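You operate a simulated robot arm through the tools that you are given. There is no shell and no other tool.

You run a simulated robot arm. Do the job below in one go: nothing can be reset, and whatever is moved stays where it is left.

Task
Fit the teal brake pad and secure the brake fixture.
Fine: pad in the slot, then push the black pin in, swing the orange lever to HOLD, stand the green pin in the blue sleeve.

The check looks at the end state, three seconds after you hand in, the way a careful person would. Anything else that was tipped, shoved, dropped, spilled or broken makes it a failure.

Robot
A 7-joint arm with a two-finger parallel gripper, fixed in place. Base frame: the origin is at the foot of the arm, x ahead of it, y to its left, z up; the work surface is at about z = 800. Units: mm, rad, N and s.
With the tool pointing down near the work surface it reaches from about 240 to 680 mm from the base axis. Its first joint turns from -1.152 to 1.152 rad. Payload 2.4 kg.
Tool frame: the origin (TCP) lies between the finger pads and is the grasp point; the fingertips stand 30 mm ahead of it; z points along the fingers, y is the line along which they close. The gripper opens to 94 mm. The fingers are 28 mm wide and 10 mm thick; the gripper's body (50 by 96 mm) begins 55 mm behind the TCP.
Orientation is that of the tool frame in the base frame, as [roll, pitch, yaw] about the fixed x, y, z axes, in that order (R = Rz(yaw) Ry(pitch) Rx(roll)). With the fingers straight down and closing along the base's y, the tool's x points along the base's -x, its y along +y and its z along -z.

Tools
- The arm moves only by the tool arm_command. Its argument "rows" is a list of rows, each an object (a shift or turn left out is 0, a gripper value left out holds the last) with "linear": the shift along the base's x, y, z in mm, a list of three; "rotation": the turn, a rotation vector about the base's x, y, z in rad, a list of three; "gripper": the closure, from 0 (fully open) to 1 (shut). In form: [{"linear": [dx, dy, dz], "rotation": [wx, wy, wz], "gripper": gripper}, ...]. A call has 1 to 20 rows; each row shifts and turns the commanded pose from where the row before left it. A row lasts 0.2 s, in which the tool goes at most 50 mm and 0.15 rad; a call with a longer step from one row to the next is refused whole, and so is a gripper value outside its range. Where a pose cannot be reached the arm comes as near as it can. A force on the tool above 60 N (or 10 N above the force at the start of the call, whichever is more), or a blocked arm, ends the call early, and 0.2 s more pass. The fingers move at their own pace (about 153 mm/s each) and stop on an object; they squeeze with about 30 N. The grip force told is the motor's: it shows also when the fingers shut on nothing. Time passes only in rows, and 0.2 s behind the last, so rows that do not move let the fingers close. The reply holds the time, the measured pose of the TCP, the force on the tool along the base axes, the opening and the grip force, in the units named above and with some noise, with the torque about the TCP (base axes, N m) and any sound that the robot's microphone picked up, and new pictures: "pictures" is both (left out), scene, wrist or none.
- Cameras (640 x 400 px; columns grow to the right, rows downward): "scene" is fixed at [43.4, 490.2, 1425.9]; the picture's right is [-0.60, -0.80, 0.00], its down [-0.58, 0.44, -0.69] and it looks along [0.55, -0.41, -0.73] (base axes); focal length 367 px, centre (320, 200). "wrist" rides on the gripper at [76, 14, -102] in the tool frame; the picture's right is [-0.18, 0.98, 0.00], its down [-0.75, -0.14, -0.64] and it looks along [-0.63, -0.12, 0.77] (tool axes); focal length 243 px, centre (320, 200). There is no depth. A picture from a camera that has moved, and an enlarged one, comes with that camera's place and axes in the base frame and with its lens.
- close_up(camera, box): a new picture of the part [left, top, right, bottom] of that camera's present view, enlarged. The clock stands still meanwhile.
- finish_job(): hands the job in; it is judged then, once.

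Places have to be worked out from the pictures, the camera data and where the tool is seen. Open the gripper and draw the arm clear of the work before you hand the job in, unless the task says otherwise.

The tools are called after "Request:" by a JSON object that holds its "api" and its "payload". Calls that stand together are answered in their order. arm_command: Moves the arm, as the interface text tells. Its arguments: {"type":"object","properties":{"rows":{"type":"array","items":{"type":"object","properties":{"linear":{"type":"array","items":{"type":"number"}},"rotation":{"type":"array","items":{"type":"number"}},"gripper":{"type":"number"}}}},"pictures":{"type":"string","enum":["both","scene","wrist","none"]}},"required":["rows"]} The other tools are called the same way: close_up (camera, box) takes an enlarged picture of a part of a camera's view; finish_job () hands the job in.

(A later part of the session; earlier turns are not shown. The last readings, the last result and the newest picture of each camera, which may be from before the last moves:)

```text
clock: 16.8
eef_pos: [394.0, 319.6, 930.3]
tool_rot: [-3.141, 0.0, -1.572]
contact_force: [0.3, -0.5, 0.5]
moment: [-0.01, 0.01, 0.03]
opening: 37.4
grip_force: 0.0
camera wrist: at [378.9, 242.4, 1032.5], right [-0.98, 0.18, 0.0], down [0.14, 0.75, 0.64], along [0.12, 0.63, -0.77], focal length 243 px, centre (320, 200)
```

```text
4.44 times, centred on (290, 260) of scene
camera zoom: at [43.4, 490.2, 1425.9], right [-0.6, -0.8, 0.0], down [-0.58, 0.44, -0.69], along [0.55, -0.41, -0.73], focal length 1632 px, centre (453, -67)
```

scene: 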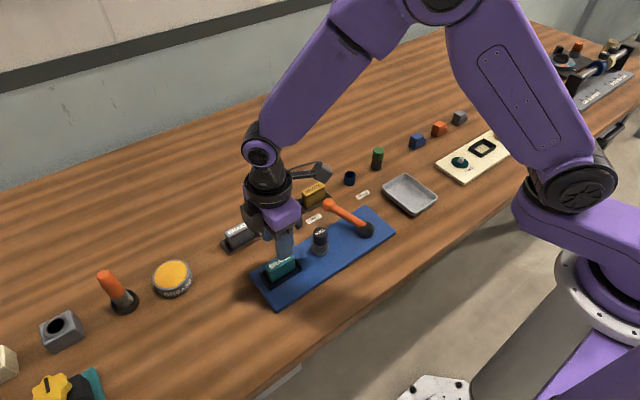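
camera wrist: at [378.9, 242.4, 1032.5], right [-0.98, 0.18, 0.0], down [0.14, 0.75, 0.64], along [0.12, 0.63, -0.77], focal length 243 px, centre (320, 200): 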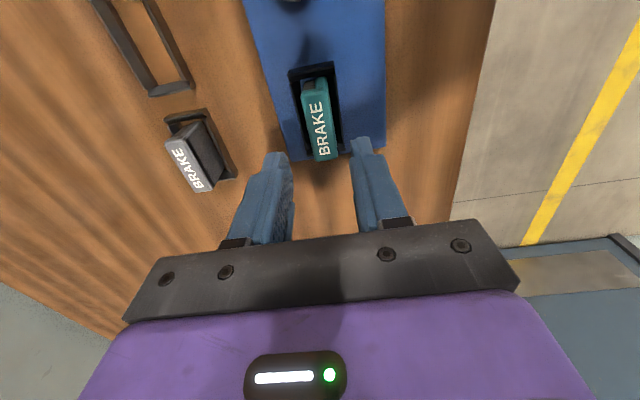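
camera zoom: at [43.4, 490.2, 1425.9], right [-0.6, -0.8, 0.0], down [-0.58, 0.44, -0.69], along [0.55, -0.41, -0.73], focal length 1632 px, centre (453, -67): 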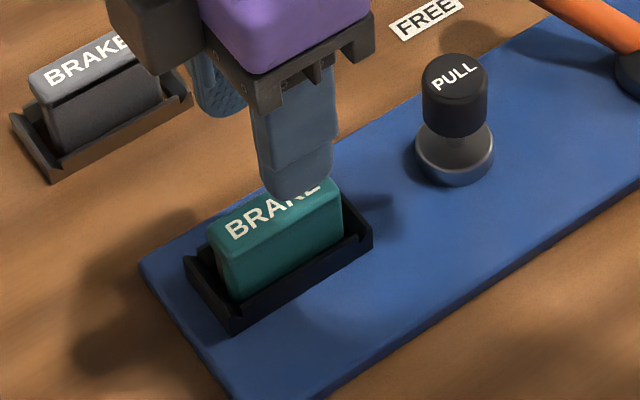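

The pad stands upright in the slot. Next is the PULL pin: I close the gripper and move above the knob, near (393, 225), to get a precise fix.

Request:
{"api": "arm_command", "payload": {"rows": [{"linear": [0, -20, 20], "gripper": 1.0}, {"linear": [0, -36, 10]}, {"linear": [0, -36, 0]}, {"linear": [0, 0, 0]}, {"linear": [0, 0, 0]}], "pictures": "both"}}

Request:
{"api": "close_up", "payload": {"camera": "wrist", "box": [220, 40, 420, 180]}}

Request:
{"api": "close_up", "payload": {"camera": "scene", "box": [250, 200, 370, 300]}}

```text
clock: 18.0
eef_pos: [393.8, 228.2, 958.5]
tool_rot: [-3.14, 0.0, -1.571]
contact_force: [-1.3, -0.7, 0.8]
moment: [-0.03, -0.04, 0.01]
opening: 0.0
grip_force: 29.9
camera wrist: at [378.7, 151.4, 1061.3], right [-0.98, 0.18, 0.0], down [0.14, 0.75, 0.64], along [0.12, 0.63, -0.77], focal length 243 px, centre (320, 200)
```

scene: 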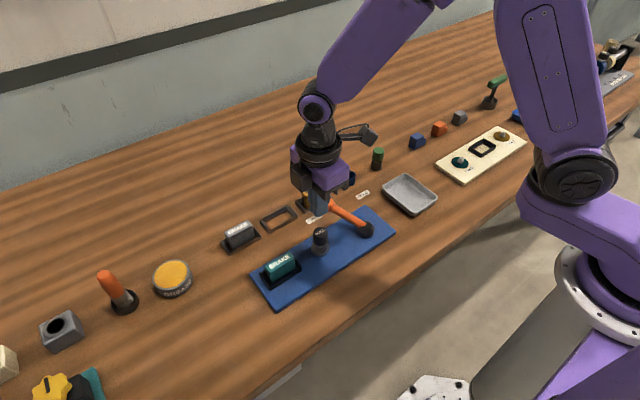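
wrist: 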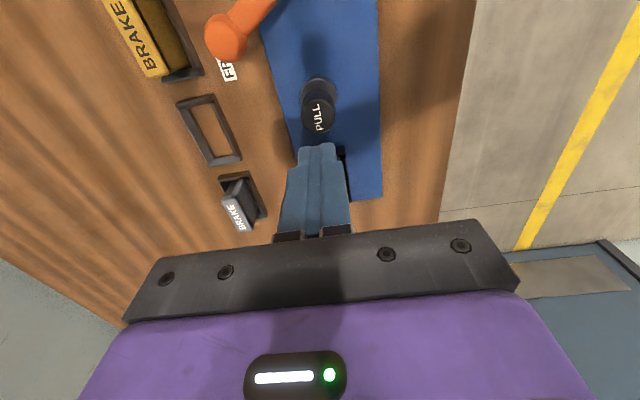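

```text
2.86 times, centred on (320, 110) of wrist
camera zoom: at [378.7, 151.4, 1061.3], right [-0.98, 0.18, 0.0], down [0.14, 0.75, 0.64], along [0.12, 0.63, -0.77], focal length 693 px, centre (320, 457)
```

zoom: 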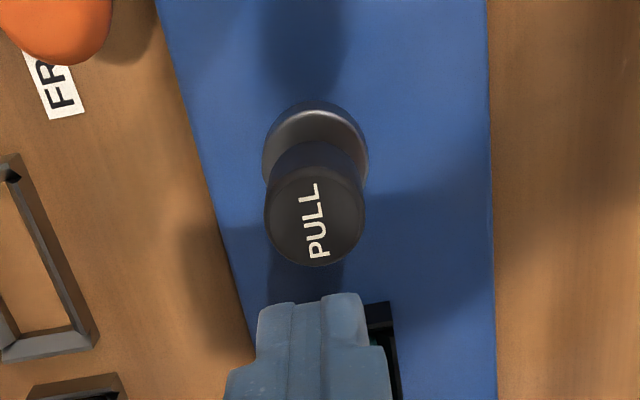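

```text
4.00 times, centred on (310, 250) of scene
camera zoom: at [43.4, 490.2, 1425.9], right [-0.6, -0.8, 0.0], down [-0.58, 0.44, -0.69], along [0.55, -0.41, -0.73], focal length 1469 px, centre (360, 0)
```

zoom: 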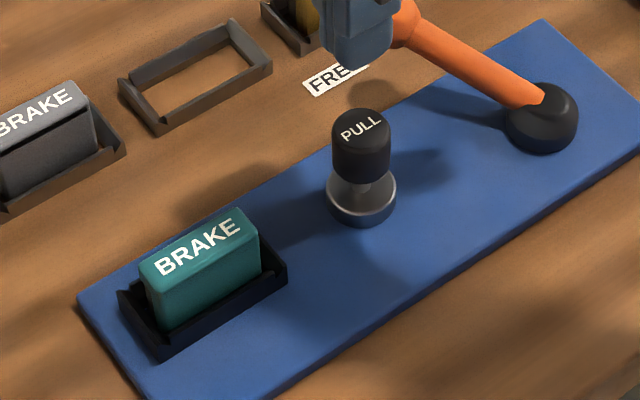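

The knob centre lies about 4.5 mm in −y from the TCP, with its top near z 868. I centre over it and descend until just above the knob.

Request:
{"api": "arm_command", "payload": {"rows": [{"linear": [0, -4.5, -15]}, {"linear": [0, 0, -20]}, {"linear": [0, 0, -15]}, {"linear": [0, 0, 0]}], "pictures": "both"}}

Request:
{"api": "close_up", "payload": {"camera": "scene", "box": [280, 190, 370, 260]}}

Request:
{"api": "close_up", "payload": {"camera": "wrist", "box": [240, 80, 400, 200]}}

```text
clock: 19.0
eef_pos: [393.1, 225.4, 907.9]
tool_rot: [3.141, -0.001, -1.57]
contact_force: [0.0, 0.6, 0.2]
moment: [-0.01, 0.0, 0.0]
opening: 0.1
grip_force: 29.9
camera wrist: at [377.9, 146.9, 1010.2], right [-0.98, 0.18, 0.0], down [0.14, 0.75, 0.64], along [0.12, 0.63, -0.77], focal length 243 px, centre (320, 200)
```

scene: 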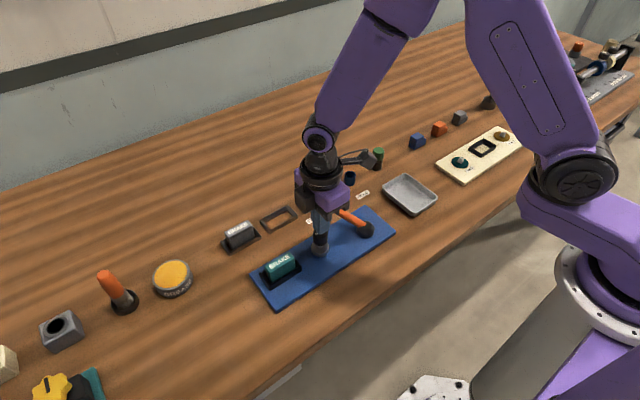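
wrist: 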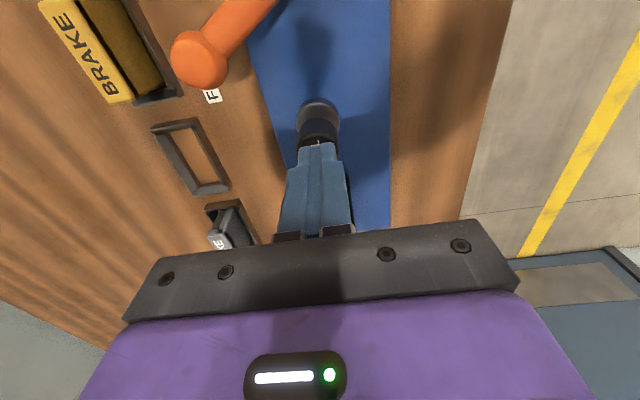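

```text
5.71 times, centred on (325, 225) of scene
camera zoom: at [43.4, 490.2, 1425.9], right [-0.6, -0.8, 0.0], down [-0.58, 0.44, -0.69], along [0.55, -0.41, -0.73], focal length 2099 px, centre (291, 57)
```

zoom: 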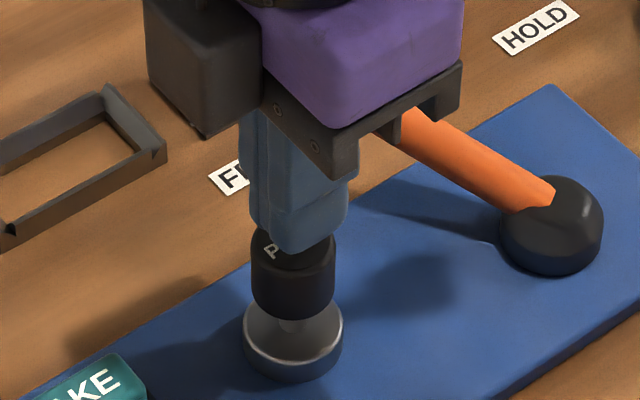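

```text
3.33 times, centred on (320, 140) of wrist
camera zoom: at [377.9, 146.9, 1010.2], right [-0.98, 0.18, 0.0], down [0.14, 0.75, 0.64], along [0.12, 0.63, -0.77], focal length 809 px, centre (320, 400)
```

zoom: 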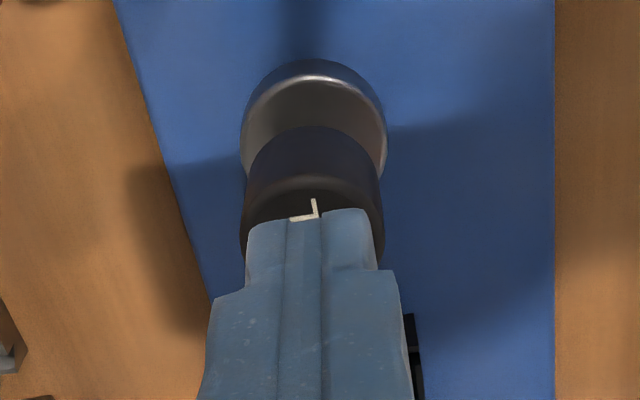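

The fingertips are centred about 8–10 mm above the knob. I press down in small steps and watch force and sound.

Request:
{"api": "arm_command", "payload": {"rows": [{"linear": [0, 0, -5]}, {"linear": [0, 0, -3]}, {"linear": [0, 0, -3]}, {"linear": [0, 0, -3]}, {"linear": [0, 0, -3]}, {"linear": [0, 0, 0]}], "pictures": "scene"}}

Request:
{"api": "close_up", "payload": {"camera": "scene", "box": [280, 190, 370, 260]}}

```text
clock: 20.4
eef_pos: [391.9, 223.0, 891.2]
tool_rot: [-3.141, 0.001, -1.569]
contact_force: [-0.5, 0.7, -0.1]
moment: [0.0, -0.01, 0.0]
opening: 0.0
grip_force: 29.9
```

scene: 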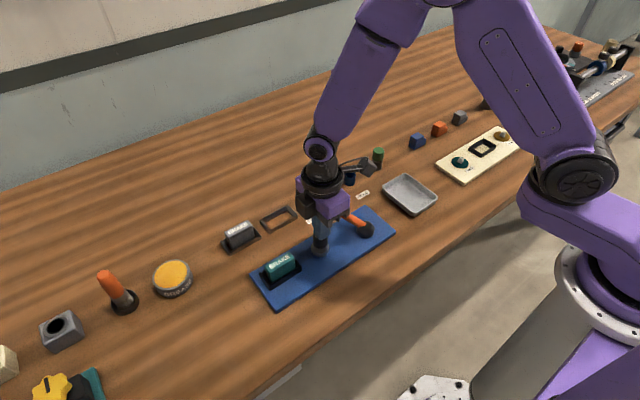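

```text
5.71 times, centred on (325, 225) of scene
camera zoom: at [43.4, 490.2, 1425.9], right [-0.6, -0.8, 0.0], down [-0.58, 0.44, -0.69], along [0.55, -0.41, -0.73], focal length 2099 px, centre (291, 57)
```

zoom: 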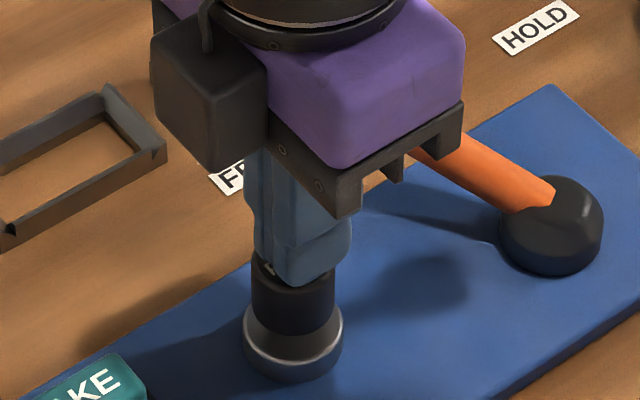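

The knob has moved down and almost reaches the collar, with little resistance. I continue pressing in 2 mm steps.

Request:
{"api": "arm_command", "payload": {"rows": [{"linear": [0, 0, -2]}, {"linear": [0, 0, -2]}, {"linear": [0, 0, -2]}, {"linear": [0, 0, -2]}, {"linear": [0, 0, 0]}], "pictures": "scene"}}

Request:
{"api": "close_up", "payload": {"camera": "scene", "box": [280, 190, 370, 260]}}

```text
clock: 21.6
eef_pos: [391.5, 223.5, 883.1]
tool_rot: [-3.141, 0.001, -1.569]
contact_force: [-0.5, -0.9, 0.1]
moment: [0.02, 0.02, 0.0]
opening: 0.0
grip_force: 30.0
```

scene: 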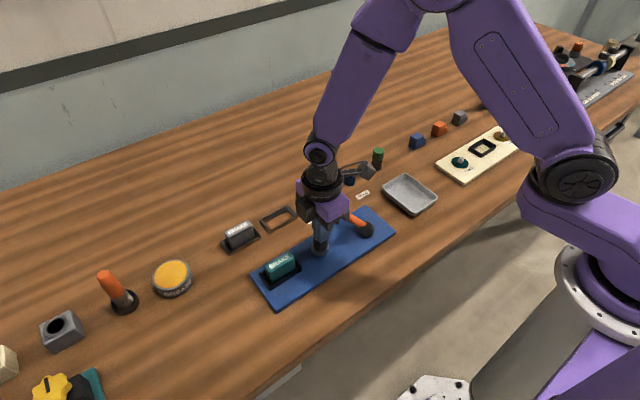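

```text
5.71 times, centred on (325, 225) of scene
camera zoom: at [43.4, 490.2, 1425.9], right [-0.6, -0.8, 0.0], down [-0.58, 0.44, -0.69], along [0.55, -0.41, -0.73], focal length 2099 px, centre (291, 57)
```

zoom: 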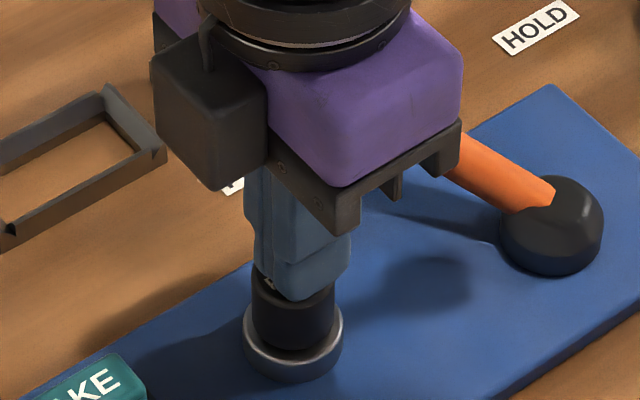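

The knob keeps going down without resistance and has almost reached the collar floor. I continue carefully.

Request:
{"api": "arm_command", "payload": {"rows": [{"linear": [0, 0, -1.5]}, {"linear": [0, 0, -1.5]}, {"linear": [0, 0, -1.5]}, {"linear": [0, 0, -1.5]}, {"linear": [0, 0, 0]}], "pictures": "scene"}}

Request:
{"api": "close_up", "payload": {"camera": "scene", "box": [280, 190, 370, 260]}}

```text
clock: 22.3
eef_pos: [391.6, 224.0, 881.8]
tool_rot: [3.141, 0.0, -1.572]
contact_force: [-7.0, -4.1, 23.1]
moment: [-0.09, 0.11, -0.01]
opening: 0.1
grip_force: 29.5
stopped in row 3: the force on the tool passed its limit at 66 N (the readings are from after the stop); the commanded pose is now the measured one
```

scene: 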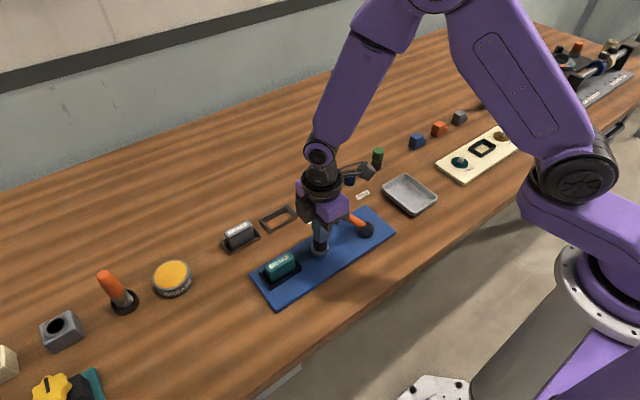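

```text
5.71 times, centred on (325, 225) of scene
camera zoom: at [42.9, 489.9, 1426.0], right [-0.6, -0.8, 0.0], down [-0.58, 0.44, -0.69], along [0.55, -0.41, -0.73], focal length 2099 px, centre (291, 57)
```

zoom: 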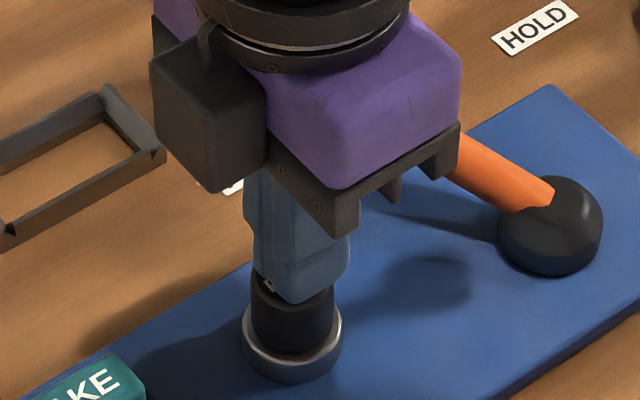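

A firm stop at 66 N, with the knob seated on its collar. I rise and check that it stays in.

Request:
{"api": "arm_command", "payload": {"rows": [{"linear": [0, 0, 5]}, {"linear": [0, 0, 20]}, {"linear": [0, 0, 30]}, {"linear": [0, 0, 30]}, {"linear": [0, 0, 0]}], "pictures": "both"}}

Request:
{"api": "close_up", "payload": {"camera": "scene", "box": [250, 190, 370, 290]}}

Request:
{"api": "close_up", "payload": {"camera": "wrist", "box": [160, 0, 400, 180]}}

```text
clock: 23.5
eef_pos: [392.9, 223.0, 963.7]
tool_rot: [3.142, 0.0, -1.571]
contact_force: [0.4, -0.4, -0.8]
moment: [-0.03, -0.02, 0.01]
opening: 0.2
grip_force: 30.0
camera wrist: at [377.1, 145.6, 1066.0], right [-0.98, 0.18, 0.0], down [0.14, 0.75, 0.64], along [0.12, 0.63, -0.77], focal length 243 px, centre (320, 200)
```

scene: 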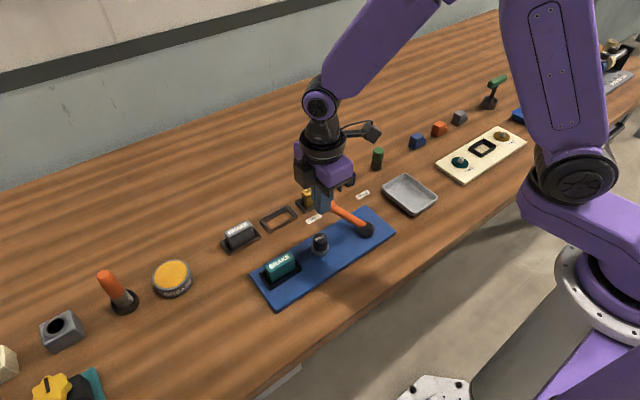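
wrist: 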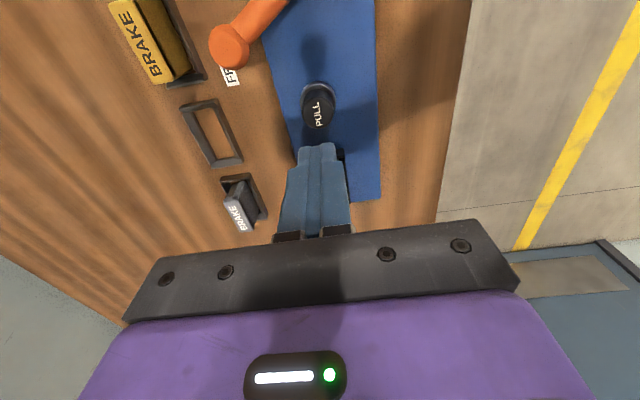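

```text
4.00 times, centred on (310, 240) of scene
camera zoom: at [43.4, 490.2, 1425.9], right [-0.6, -0.8, 0.0], down [-0.58, 0.44, -0.69], along [0.55, -0.41, -0.73], focal length 1469 px, centre (360, 40)
```

zoom: 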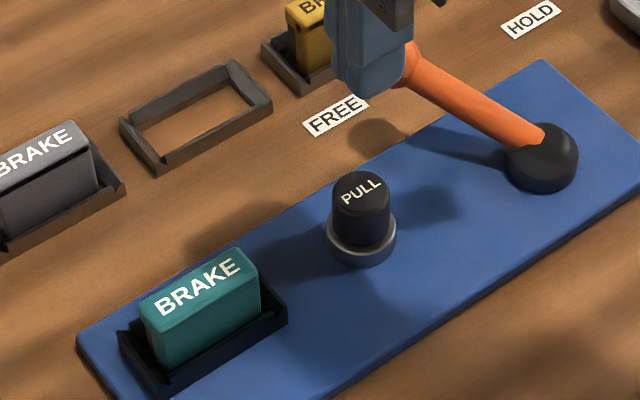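

```text
2.22 times, centred on (280, 90) of wrist
camera zoom: at [377.1, 145.6, 1066.0], right [-0.98, 0.18, 0.0], down [0.14, 0.75, 0.64], along [0.12, 0.63, -0.77], focal length 539 px, centre (409, 444)
```

zoom: 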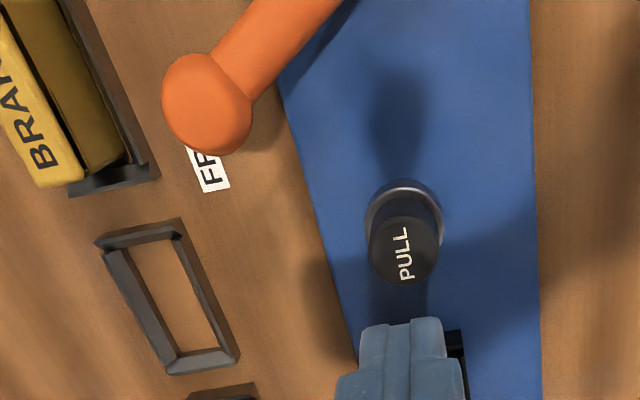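

The pin is in and stays down. Now the lever: pivot about (375, 120), knob at (449, 161), pointing at FREE, with HOLD about 68° clockwise. I lower the closed fingers on the lever's +y side to get ready to push.

Request:
{"api": "arm_command", "payload": {"rows": [{"linear": [8, -19, 0]}, {"linear": [7.6, -19.3, 0]}, {"linear": [0, 0, -30]}, {"linear": [0, 0, -30]}, {"linear": [0, 0, -25]}, {"linear": [0, 0, -13]}, {"linear": [0, 0, 0]}], "pictures": "both"}}

Request:
{"api": "close_up", "payload": {"camera": "scene", "box": [280, 170, 400, 270]}}

Request:
{"api": "close_up", "payload": {"camera": "wrist", "box": [160, 0, 400, 180]}}

```text
clock: 25.1
eef_pos: [407.1, 185.3, 868.6]
tool_rot: [-3.138, 0.003, -1.57]
contact_force: [-0.4, -0.7, -0.5]
moment: [0.01, 0.02, 0.01]
opening: 0.0
grip_force: 30.3
camera wrist: at [392.1, 107.9, 971.2], right [-0.98, 0.18, 0.0], down [0.14, 0.75, 0.64], along [0.12, 0.63, -0.77], focal length 243 px, centre (320, 200)
```

scene: 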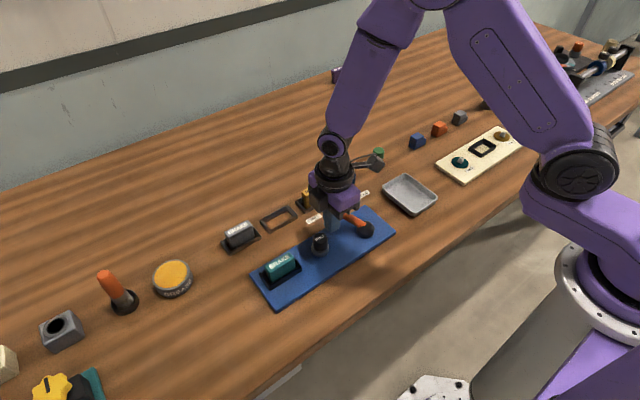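
wrist: 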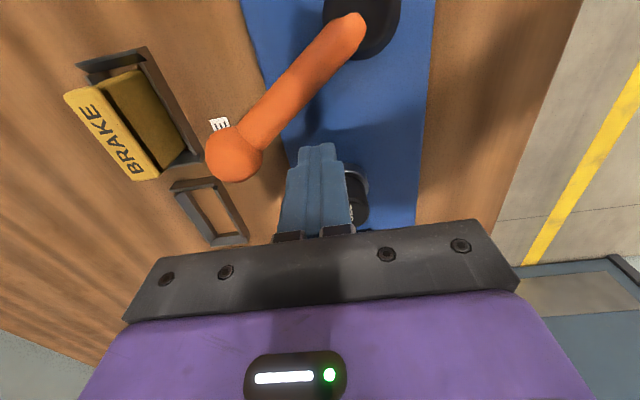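

```text
4.00 times, centred on (340, 220) of scene
camera zoom: at [43.4, 490.2, 1425.9], right [-0.6, -0.8, 0.0], down [-0.58, 0.44, -0.69], along [0.55, -0.41, -0.73], focal length 1469 px, centre (240, 120)
```

zoom: 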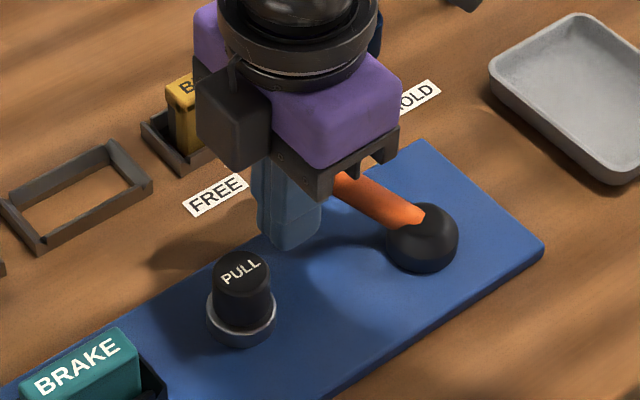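

```text
2.22 times, centred on (280, 90) of wrist
camera zoom: at [392.1, 107.9, 971.2], right [-0.98, 0.18, 0.0], down [0.14, 0.75, 0.64], along [0.12, 0.63, -0.77], focal length 539 px, centre (409, 444)
```

zoom: 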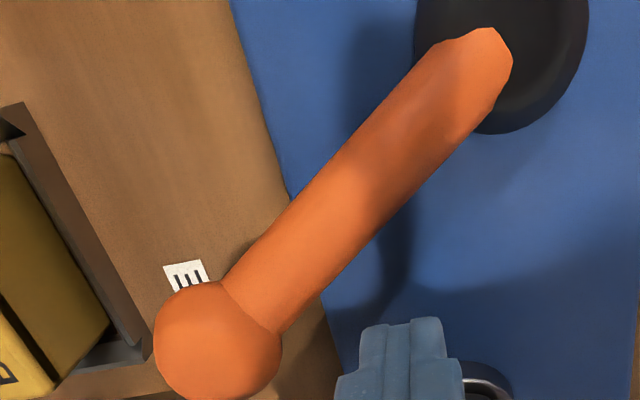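

The fingers are between the PULL pin and the lever. I lower a bit more and start pushing the lever along an arc toward HOLD.

Request:
{"api": "arm_command", "payload": {"rows": [{"linear": [0, 0, -8]}, {"linear": [4, -7, 0]}, {"linear": [3.9, -6.6, 0]}, {"linear": [3.7, -3.5, 0]}, {"linear": [3.7, -3.5, 0]}, {"linear": [3.5, -4.5, 0]}, {"linear": [3.5, -4.5, 0]}, {"linear": [0, 0, 0]}], "pictures": "both"}}

Request:
{"api": "close_up", "payload": {"camera": "wrist", "box": [160, 0, 400, 180]}}

```text
clock: 26.9
eef_pos: [431.9, 155.7, 859.3]
tool_rot: [3.14, 0.0, -1.57]
contact_force: [-3.0, 0.3, 1.8]
moment: [-0.05, -0.02, -0.04]
opening: 0.0
grip_force: 30.8
camera wrist: at [415.7, 78.3, 962.1], right [-0.98, 0.18, 0.0], down [0.14, 0.75, 0.64], along [0.12, 0.63, -0.77], focal length 243 px, centre (320, 200)
```

scene: 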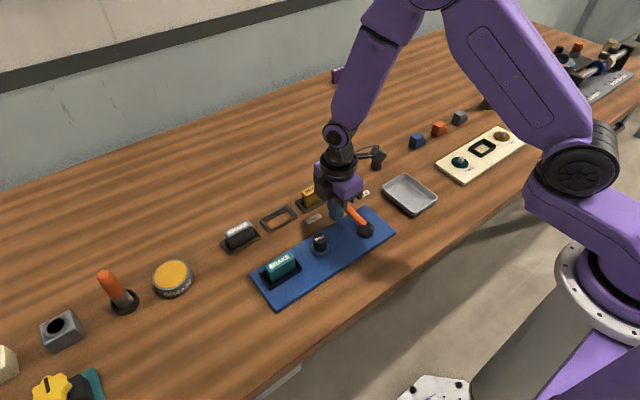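
wrist: 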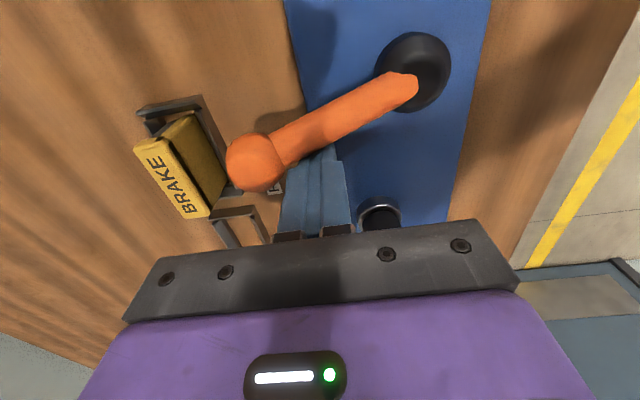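

```text
2.22 times, centred on (280, 90) of wrist
camera zoom: at [415.7, 78.3, 962.1], right [-0.98, 0.18, 0.0], down [0.14, 0.75, 0.64], along [0.12, 0.63, -0.77], focal length 539 px, centre (409, 444)
```

zoom: 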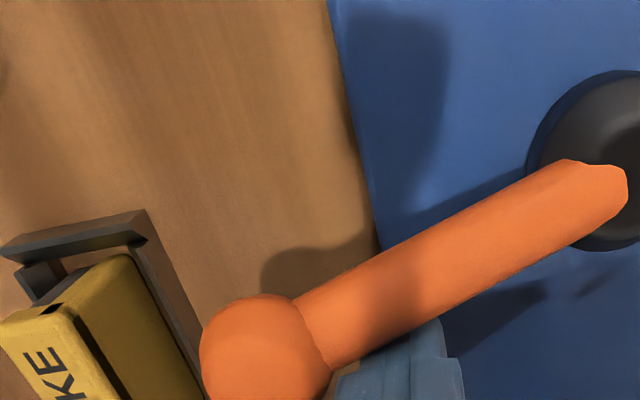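

The lever is following with low force (about 3 N). I continue along the arc.

Request:
{"api": "arm_command", "payload": {"rows": [{"linear": [2.6, -5, 0]}, {"linear": [2.6, -5, 0]}, {"linear": [1.7, -5.4, 0]}, {"linear": [1.7, -5.4, 0]}, {"linear": [0.8, -5.6, 0]}, {"linear": [0.7, -5.6, 0]}, {"linear": [0, -5.6, 0]}, {"linear": [-0.4, -5.6, 0]}, {"linear": [0, 0, 0]}], "pictures": "both"}}

Request:
{"api": "close_up", "payload": {"camera": "scene", "box": [300, 150, 420, 250]}}

Request:
{"api": "close_up", "payload": {"camera": "wrist", "box": [200, 30, 440, 210]}}

```text
clock: 28.9
eef_pos: [440.5, 112.8, 861.1]
tool_rot: [3.141, 0.001, -1.571]
contact_force: [-0.5, 5.3, -0.1]
moment: [0.05, 0.02, -0.07]
opening: 0.0
grip_force: 29.3
camera wrist: at [424.3, 35.0, 962.8], right [-0.98, 0.18, 0.0], down [0.14, 0.75, 0.64], along [0.12, 0.63, -0.77], focal length 243 px, centre (320, 200)
```

scene: 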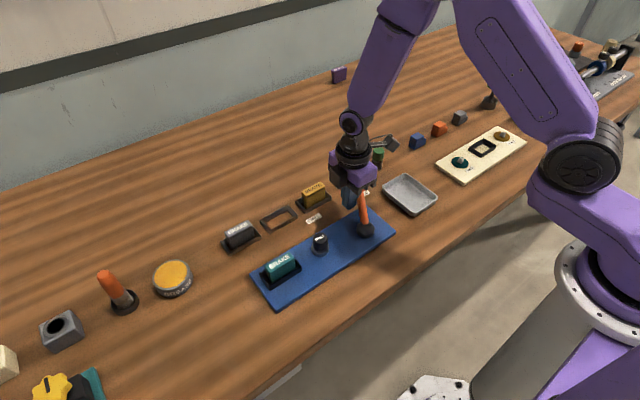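
wrist: 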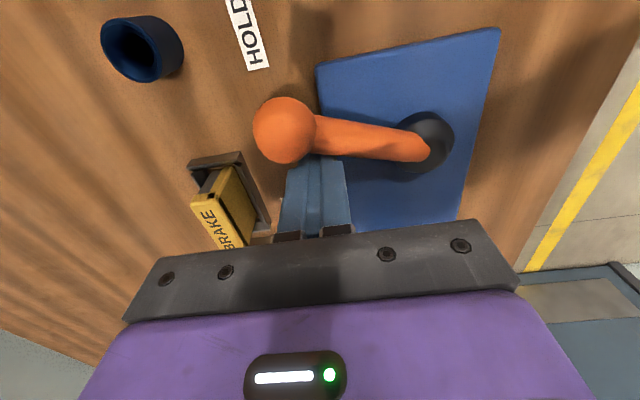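

```text
4.00 times, centred on (360, 200) of scene
camera zoom: at [43.3, 490.3, 1425.8], right [-0.6, -0.8, 0.0], down [-0.58, 0.44, -0.69], along [0.55, -0.41, -0.73], focal length 1469 px, centre (160, 200)
```

zoom: 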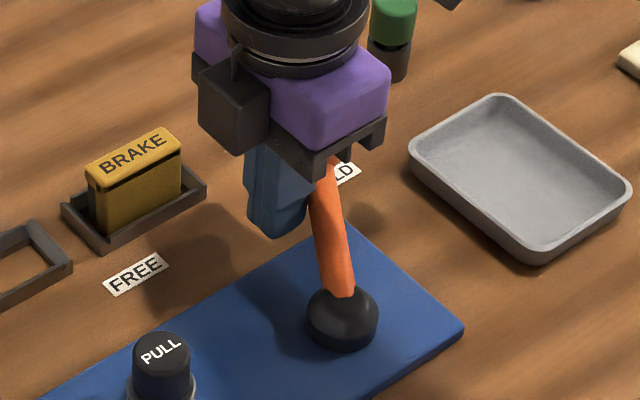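

```text
2.22 times, centred on (320, 120) of wrist
camera zoom: at [424.3, 35.0, 962.8], right [-0.98, 0.18, 0.0], down [0.14, 0.75, 0.64], along [0.12, 0.63, -0.77], focal length 539 px, centre (320, 378)
```

zoom: 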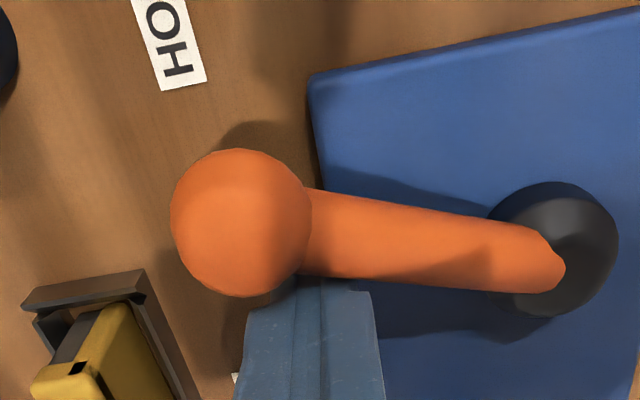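

The lever is at about −29°, while the HOLD label is at about −39°. I continue in small steps and watch for a stop.

Request:
{"api": "arm_command", "payload": {"rows": [{"linear": [-0.6, -2.8, 0]}, {"linear": [-0.6, -2.6, 0]}, {"linear": [-0.7, -2.4, 0]}, {"linear": [-0.7, -2.2, 0]}, {"linear": [0, 0, 0]}], "pictures": "both"}}

Request:
{"api": "close_up", "payload": {"camera": "wrist", "box": [200, 0, 480, 210]}}

```text
clock: 30.1
eef_pos: [436.9, 102.5, 859.6]
tool_rot: [3.14, 0.0, -1.572]
contact_force: [-0.2, 4.1, -1.4]
moment: [0.08, -0.03, -0.06]
opening: 0.0
grip_force: 29.9
camera wrist: at [422.4, 25.6, 962.3], right [-0.98, 0.18, 0.0], down [0.14, 0.75, 0.64], along [0.12, 0.63, -0.77], focal length 243 px, centre (320, 200)
```

scene: 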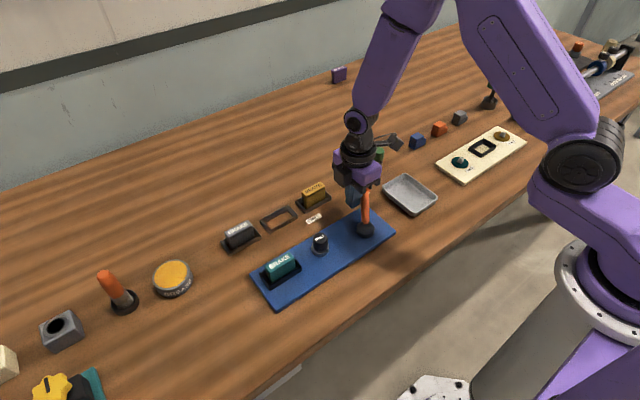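
wrist: 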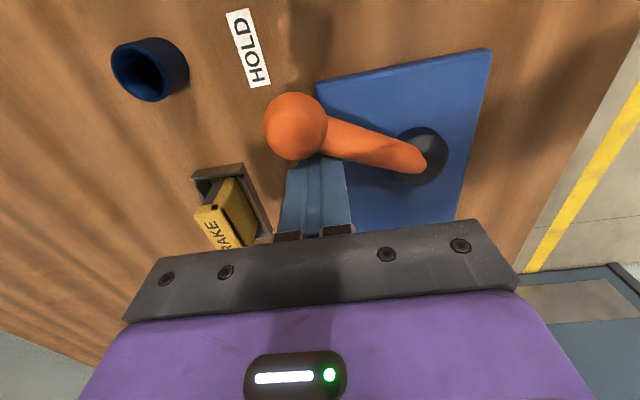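

```text
1.90 times, centred on (340, 105) of wrist
camera zoom: at [422.4, 25.6, 962.3], right [-0.98, 0.18, 0.0], down [0.14, 0.75, 0.64], along [0.12, 0.63, -0.77], focal length 462 px, centre (282, 381)
```

zoom: 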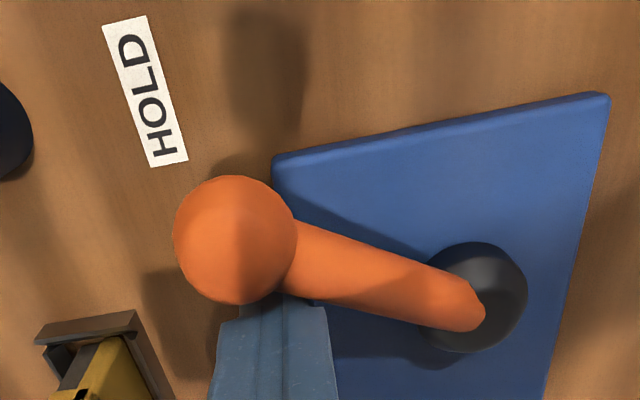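

The lever is at about −36°, still moving with about 4 N of friction. I keep going in small steps to find the end stop near HOLD.

Request:
{"api": "arm_command", "payload": {"rows": [{"linear": [-0.8, -1.8, 0]}, {"linear": [-0.8, -1.8, 0]}, {"linear": [-0.8, -1.8, 0]}, {"linear": [0, 0, 0]}], "pictures": "wrist"}}

Request:
{"api": "close_up", "payload": {"camera": "wrist", "box": [200, 0, 480, 210]}}

```text
clock: 31.1
eef_pos: [437.1, 100.1, 860.9]
tool_rot: [-3.135, 0.002, -1.566]
contact_force: [1.1, 28.2, -1.4]
moment: [0.29, -0.01, -0.22]
opening: 0.2
grip_force: 29.9
camera wrist: at [421.4, 22.8, 962.3], right [-0.98, 0.18, 0.0], down [0.14, 0.75, 0.64], along [0.12, 0.63, -0.76], focal length 243 px, centre (320, 200)
```

wrist: 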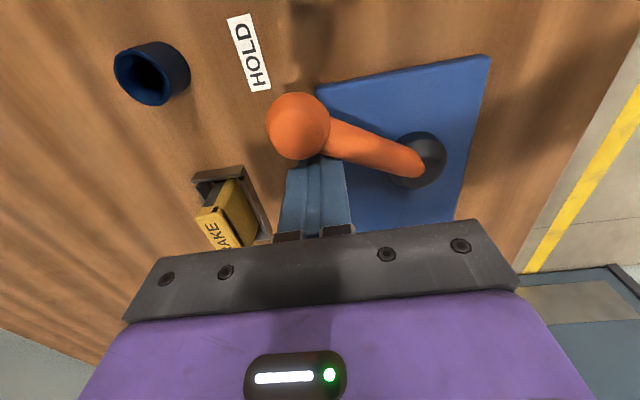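

```text
1.90 times, centred on (340, 105) of wrist
camera zoom: at [421.4, 22.8, 962.3], right [-0.98, 0.18, 0.0], down [0.14, 0.75, 0.64], along [0.12, 0.63, -0.76], focal length 462 px, centre (282, 381)
```

zoom: 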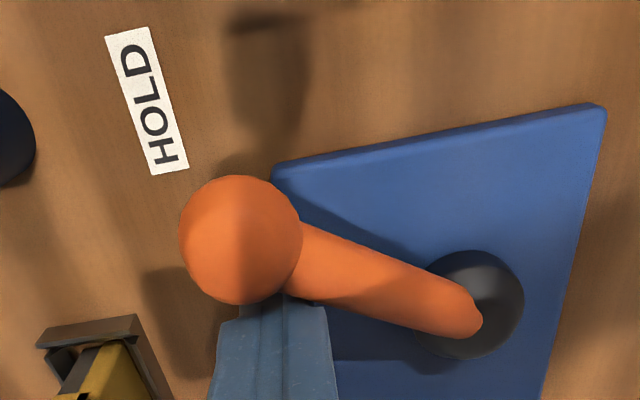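

A firm stop with 28 N at about −38°, so the lever is at HOLD. I back off and rise.

Request:
{"api": "arm_command", "payload": {"rows": [{"linear": [3, 4, 0]}, {"linear": [6, 9, 0]}, {"linear": [0, 0, 25]}, {"linear": [0, 0, 40]}, {"linear": [0, 0, 40]}, {"linear": [0, 0, 0]}], "pictures": "both"}}

Request:
{"api": "close_up", "payload": {"camera": "scene", "box": [250, 140, 430, 290]}}

Request:
{"api": "close_up", "payload": {"camera": "wrist", "box": [200, 0, 480, 210]}}

```text
clock: 32.5
eef_pos: [442.9, 108.7, 966.3]
tool_rot: [3.141, 0.001, -1.57]
contact_force: [0.7, 0.0, -0.2]
moment: [-0.02, 0.03, -0.03]
opening: 0.1
grip_force: 29.8
camera wrist: at [428.1, 31.3, 1068.2], right [-0.98, 0.18, 0.0], down [0.14, 0.75, 0.64], along [0.12, 0.63, -0.77], focal length 243 px, centre (320, 200)
```

scene: 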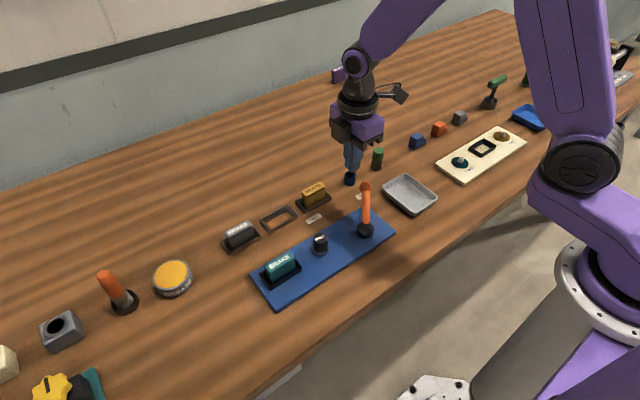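
wrist: 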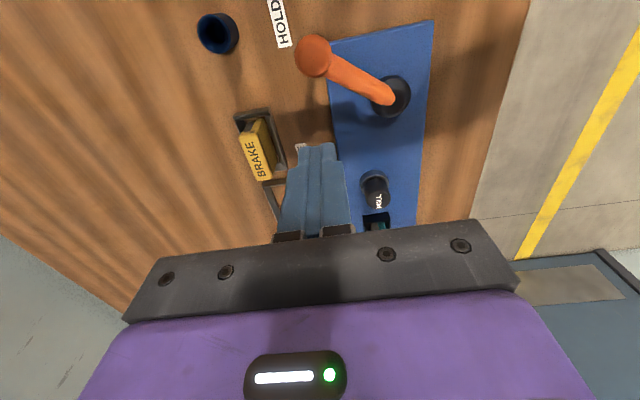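

```text
2.67 times, centred on (340, 215) of scene
camera zoom: at [43.4, 490.2, 1425.9], right [-0.6, -0.8, 0.0], down [-0.58, 0.44, -0.69], along [0.55, -0.41, -0.73], focal length 979 px, centre (267, 160)
```

zoom: 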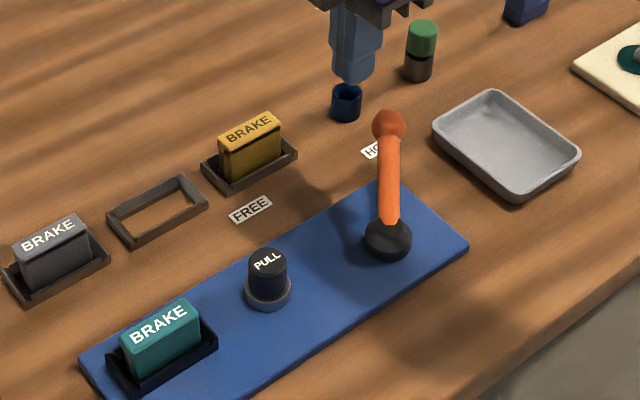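

```text
1.90 times, centred on (340, 105) of wrist
camera zoom: at [428.1, 31.3, 1068.2], right [-0.98, 0.18, 0.0], down [0.14, 0.75, 0.64], along [0.12, 0.63, -0.77], focal length 462 px, centre (282, 381)
```

zoom: 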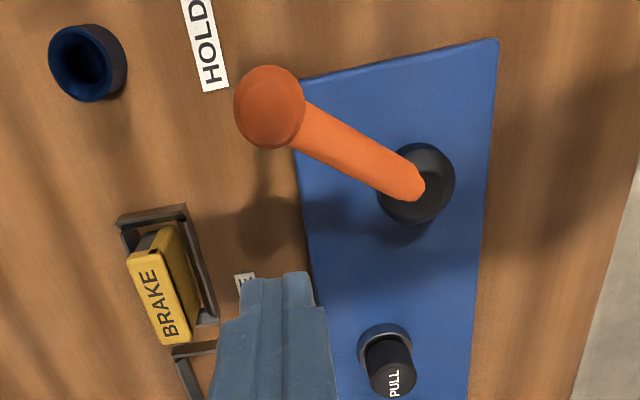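

The lever points at HOLD. Next is the green pin: I move over that area, opening the gripper partly, to view both the pin and the blue sleeve.

Request:
{"api": "arm_command", "payload": {"rows": [{"linear": [15.5, -39.6, 0], "gripper": 0.4}, {"linear": [15.5, -39.6, 0]}, {"linear": [15.5, -39.6, 0]}, {"linear": [15.5, -39.6, 0]}, {"linear": [15.5, -39.6, 0]}, {"linear": [0, 0, 0]}, {"linear": [0, 0, 0]}], "pictures": "both"}}

Request:
{"api": "close_up", "payload": {"camera": "wrist", "box": [220, 0, 460, 180]}}

Request:
{"api": "close_up", "payload": {"camera": "scene", "box": [330, 110, 430, 200]}}

```text
clock: 34.1
eef_pos: [519.9, -86.8, 962.9]
tool_rot: [3.141, -0.001, -1.571]
contact_force: [0.8, 0.7, 0.1]
moment: [0.01, 0.01, 0.0]
opening: 56.3
grip_force: 0.0
camera wrist: at [503.3, -163.9, 1066.3], right [-0.98, 0.18, 0.0], down [0.14, 0.75, 0.64], along [0.12, 0.63, -0.77], focal length 243 px, centre (320, 200)
```

scene: 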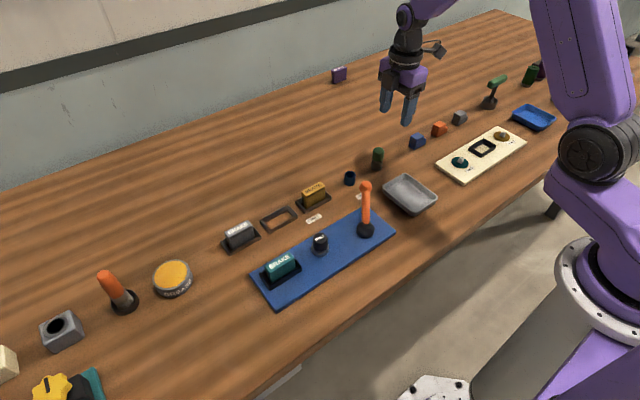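
wrist: 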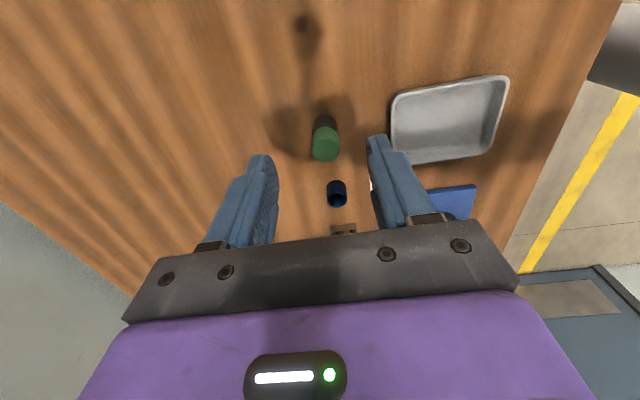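

```text
2.22 times, centred on (340, 90) of wrist
camera zoom: at [503.3, -163.9, 1066.3], right [-0.98, 0.18, 0.0], down [0.14, 0.75, 0.64], along [0.12, 0.63, -0.77], focal length 539 px, centre (276, 444)
```

zoom: 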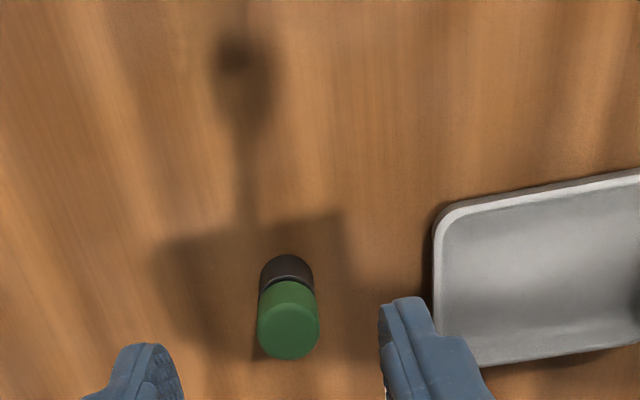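

```text
4.44 times, centred on (380, 155) of scene
camera zoom: at [43.4, 490.2, 1425.9], right [-0.6, -0.8, 0.0], down [-0.58, 0.44, -0.69], along [0.55, -0.41, -0.73], focal length 1632 px, centre (53, 400)
```

zoom: 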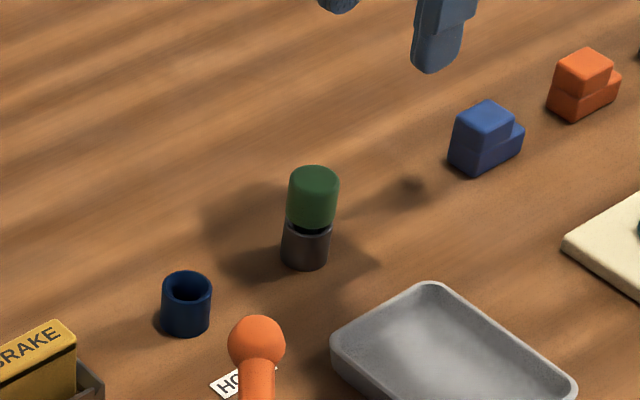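

The green cap's top is at about (518, −50, 851), standing in a gray sleeve. I move above it and lower partway, fingers open 56 mm, to refine.

Request:
{"api": "arm_command", "payload": {"rows": [{"linear": [0.3, 19, 0]}, {"linear": [0.3, 19, 0]}, {"linear": [0, 0, -30]}, {"linear": [0, 0, -30]}, {"linear": [0, 0, 0]}, {"linear": [0, 0, 0]}], "pictures": "both"}}

Request:
{"api": "close_up", "payload": {"camera": "wrist", "box": [240, 40, 400, 220]}}

Request:
{"api": "close_up", "payload": {"camera": "scene", "box": [330, 110, 430, 200]}}

```text
clock: 35.5
eef_pos: [522.4, -50.6, 905.8]
tool_rot: [3.141, -0.001, -1.571]
contact_force: [-0.5, 0.8, 0.1]
moment: [0.0, 0.01, -0.01]
opening: 56.6
grip_force: 0.0
camera wrist: at [506.8, -127.4, 1006.7], right [-0.98, 0.18, 0.0], down [0.14, 0.75, 0.64], along [0.12, 0.63, -0.77], focal length 243 px, centre (320, 200)
```

scene: 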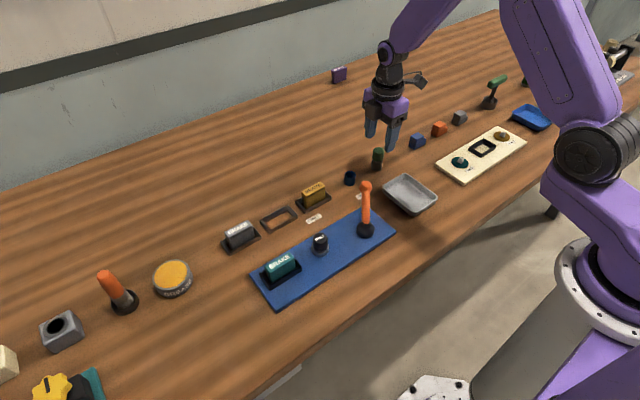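
wrist: 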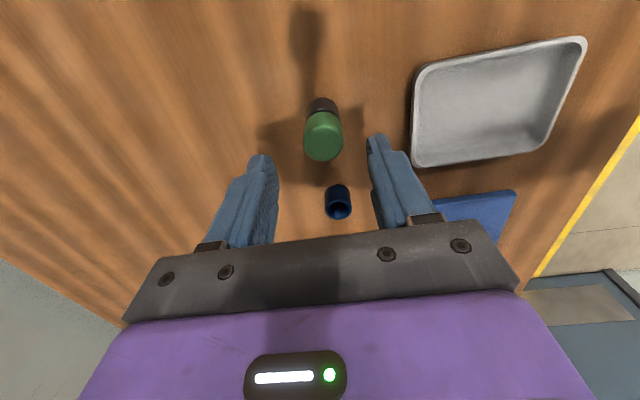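

```text
2.22 times, centred on (320, 130) of wrist
camera zoom: at [506.8, -127.4, 1006.7], right [-0.98, 0.18, 0.0], down [0.14, 0.75, 0.64], along [0.12, 0.63, -0.77], focal length 539 px, centre (320, 356)
```

zoom: 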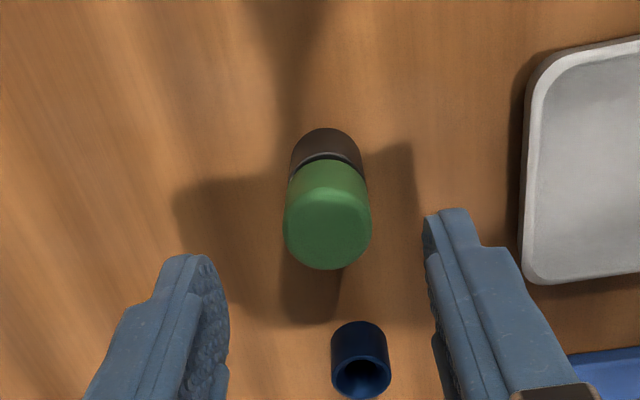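

```text
4.44 times, centred on (380, 155) of scene
camera zoom: at [43.4, 490.2, 1425.9], right [-0.6, -0.8, 0.0], down [-0.58, 0.44, -0.69], along [0.55, -0.41, -0.73], focal length 1632 px, centre (53, 400)
```

zoom: 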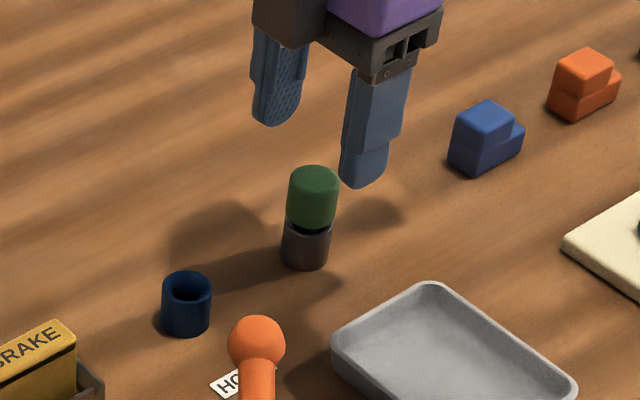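

The cap centre is (−2, +1.6) from the TCP. Its diameter is 27 mm, and its bottom is near z 827. I centre, lower the fingertips to about z 831 so only the cap is gripped, and close.

Request:
{"api": "arm_command", "payload": {"rows": [{"linear": [-2.1, 1.6, 0]}, {"linear": [0, 0, -15]}, {"linear": [0, 0, -15]}, {"linear": [0, 0, -14]}, {"linear": [0, 0, 0]}, {"gripper": 0.65}, {"gripper": 0.75}, {"gripper": 1.0}, {"gripper": 1.0}], "pictures": "both"}}

Request:
{"api": "close_up", "payload": {"camera": "wrist", "box": [240, 60, 400, 200]}}

Request:
{"api": "close_up", "payload": {"camera": "scene", "box": [330, 110, 430, 200]}}

```text
clock: 37.5
eef_pos: [521.7, -48.4, 860.6]
tool_rot: [-3.141, 0.0, -1.571]
contact_force: [-0.7, -0.1, 0.7]
moment: [0.0, -0.02, 0.02]
opening: 26.4
grip_force: 29.8
camera wrist: at [506.1, -126.2, 962.9], right [-0.98, 0.18, 0.0], down [0.14, 0.75, 0.64], along [0.12, 0.63, -0.77], focal length 243 px, centre (320, 200)
```

scene: 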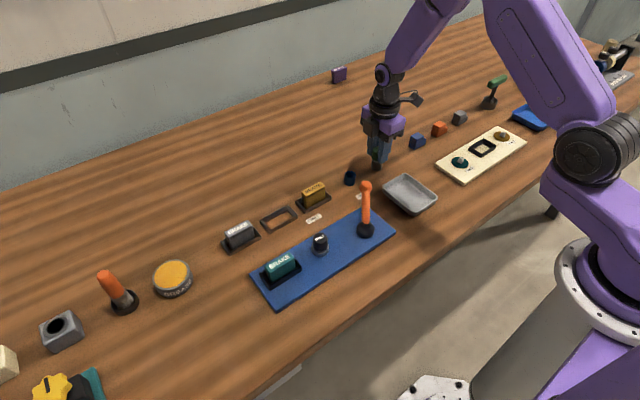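
wrist: 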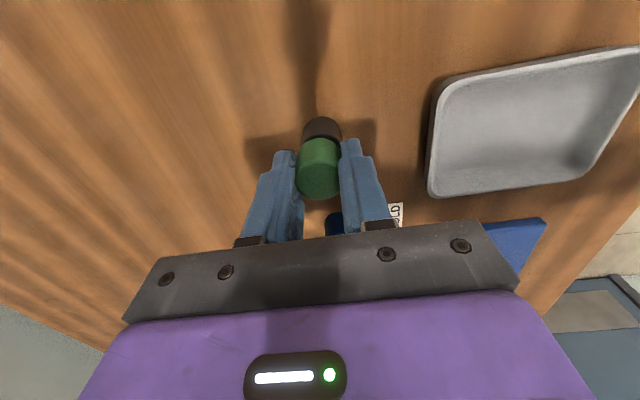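

```text
2.86 times, centred on (320, 130) of wrist
camera zoom: at [506.1, -126.2, 962.9], right [-0.98, 0.18, 0.0], down [0.14, 0.75, 0.64], along [0.12, 0.63, -0.77], focal length 693 px, centre (320, 400)
```

zoom: 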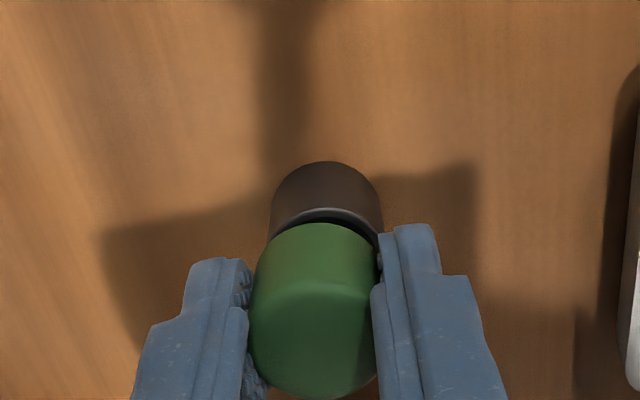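

```text
4.44 times, centred on (380, 155) of scene
camera zoom: at [43.3, 490.2, 1425.9], right [-0.6, -0.8, 0.0], down [-0.58, 0.44, -0.69], along [0.55, -0.41, -0.73], focal length 1632 px, centre (53, 400)
```

zoom: 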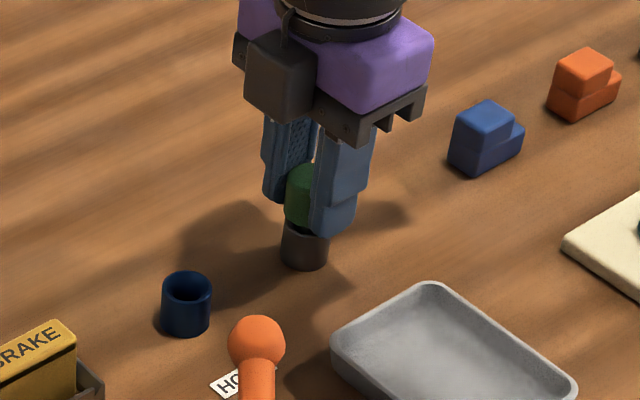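

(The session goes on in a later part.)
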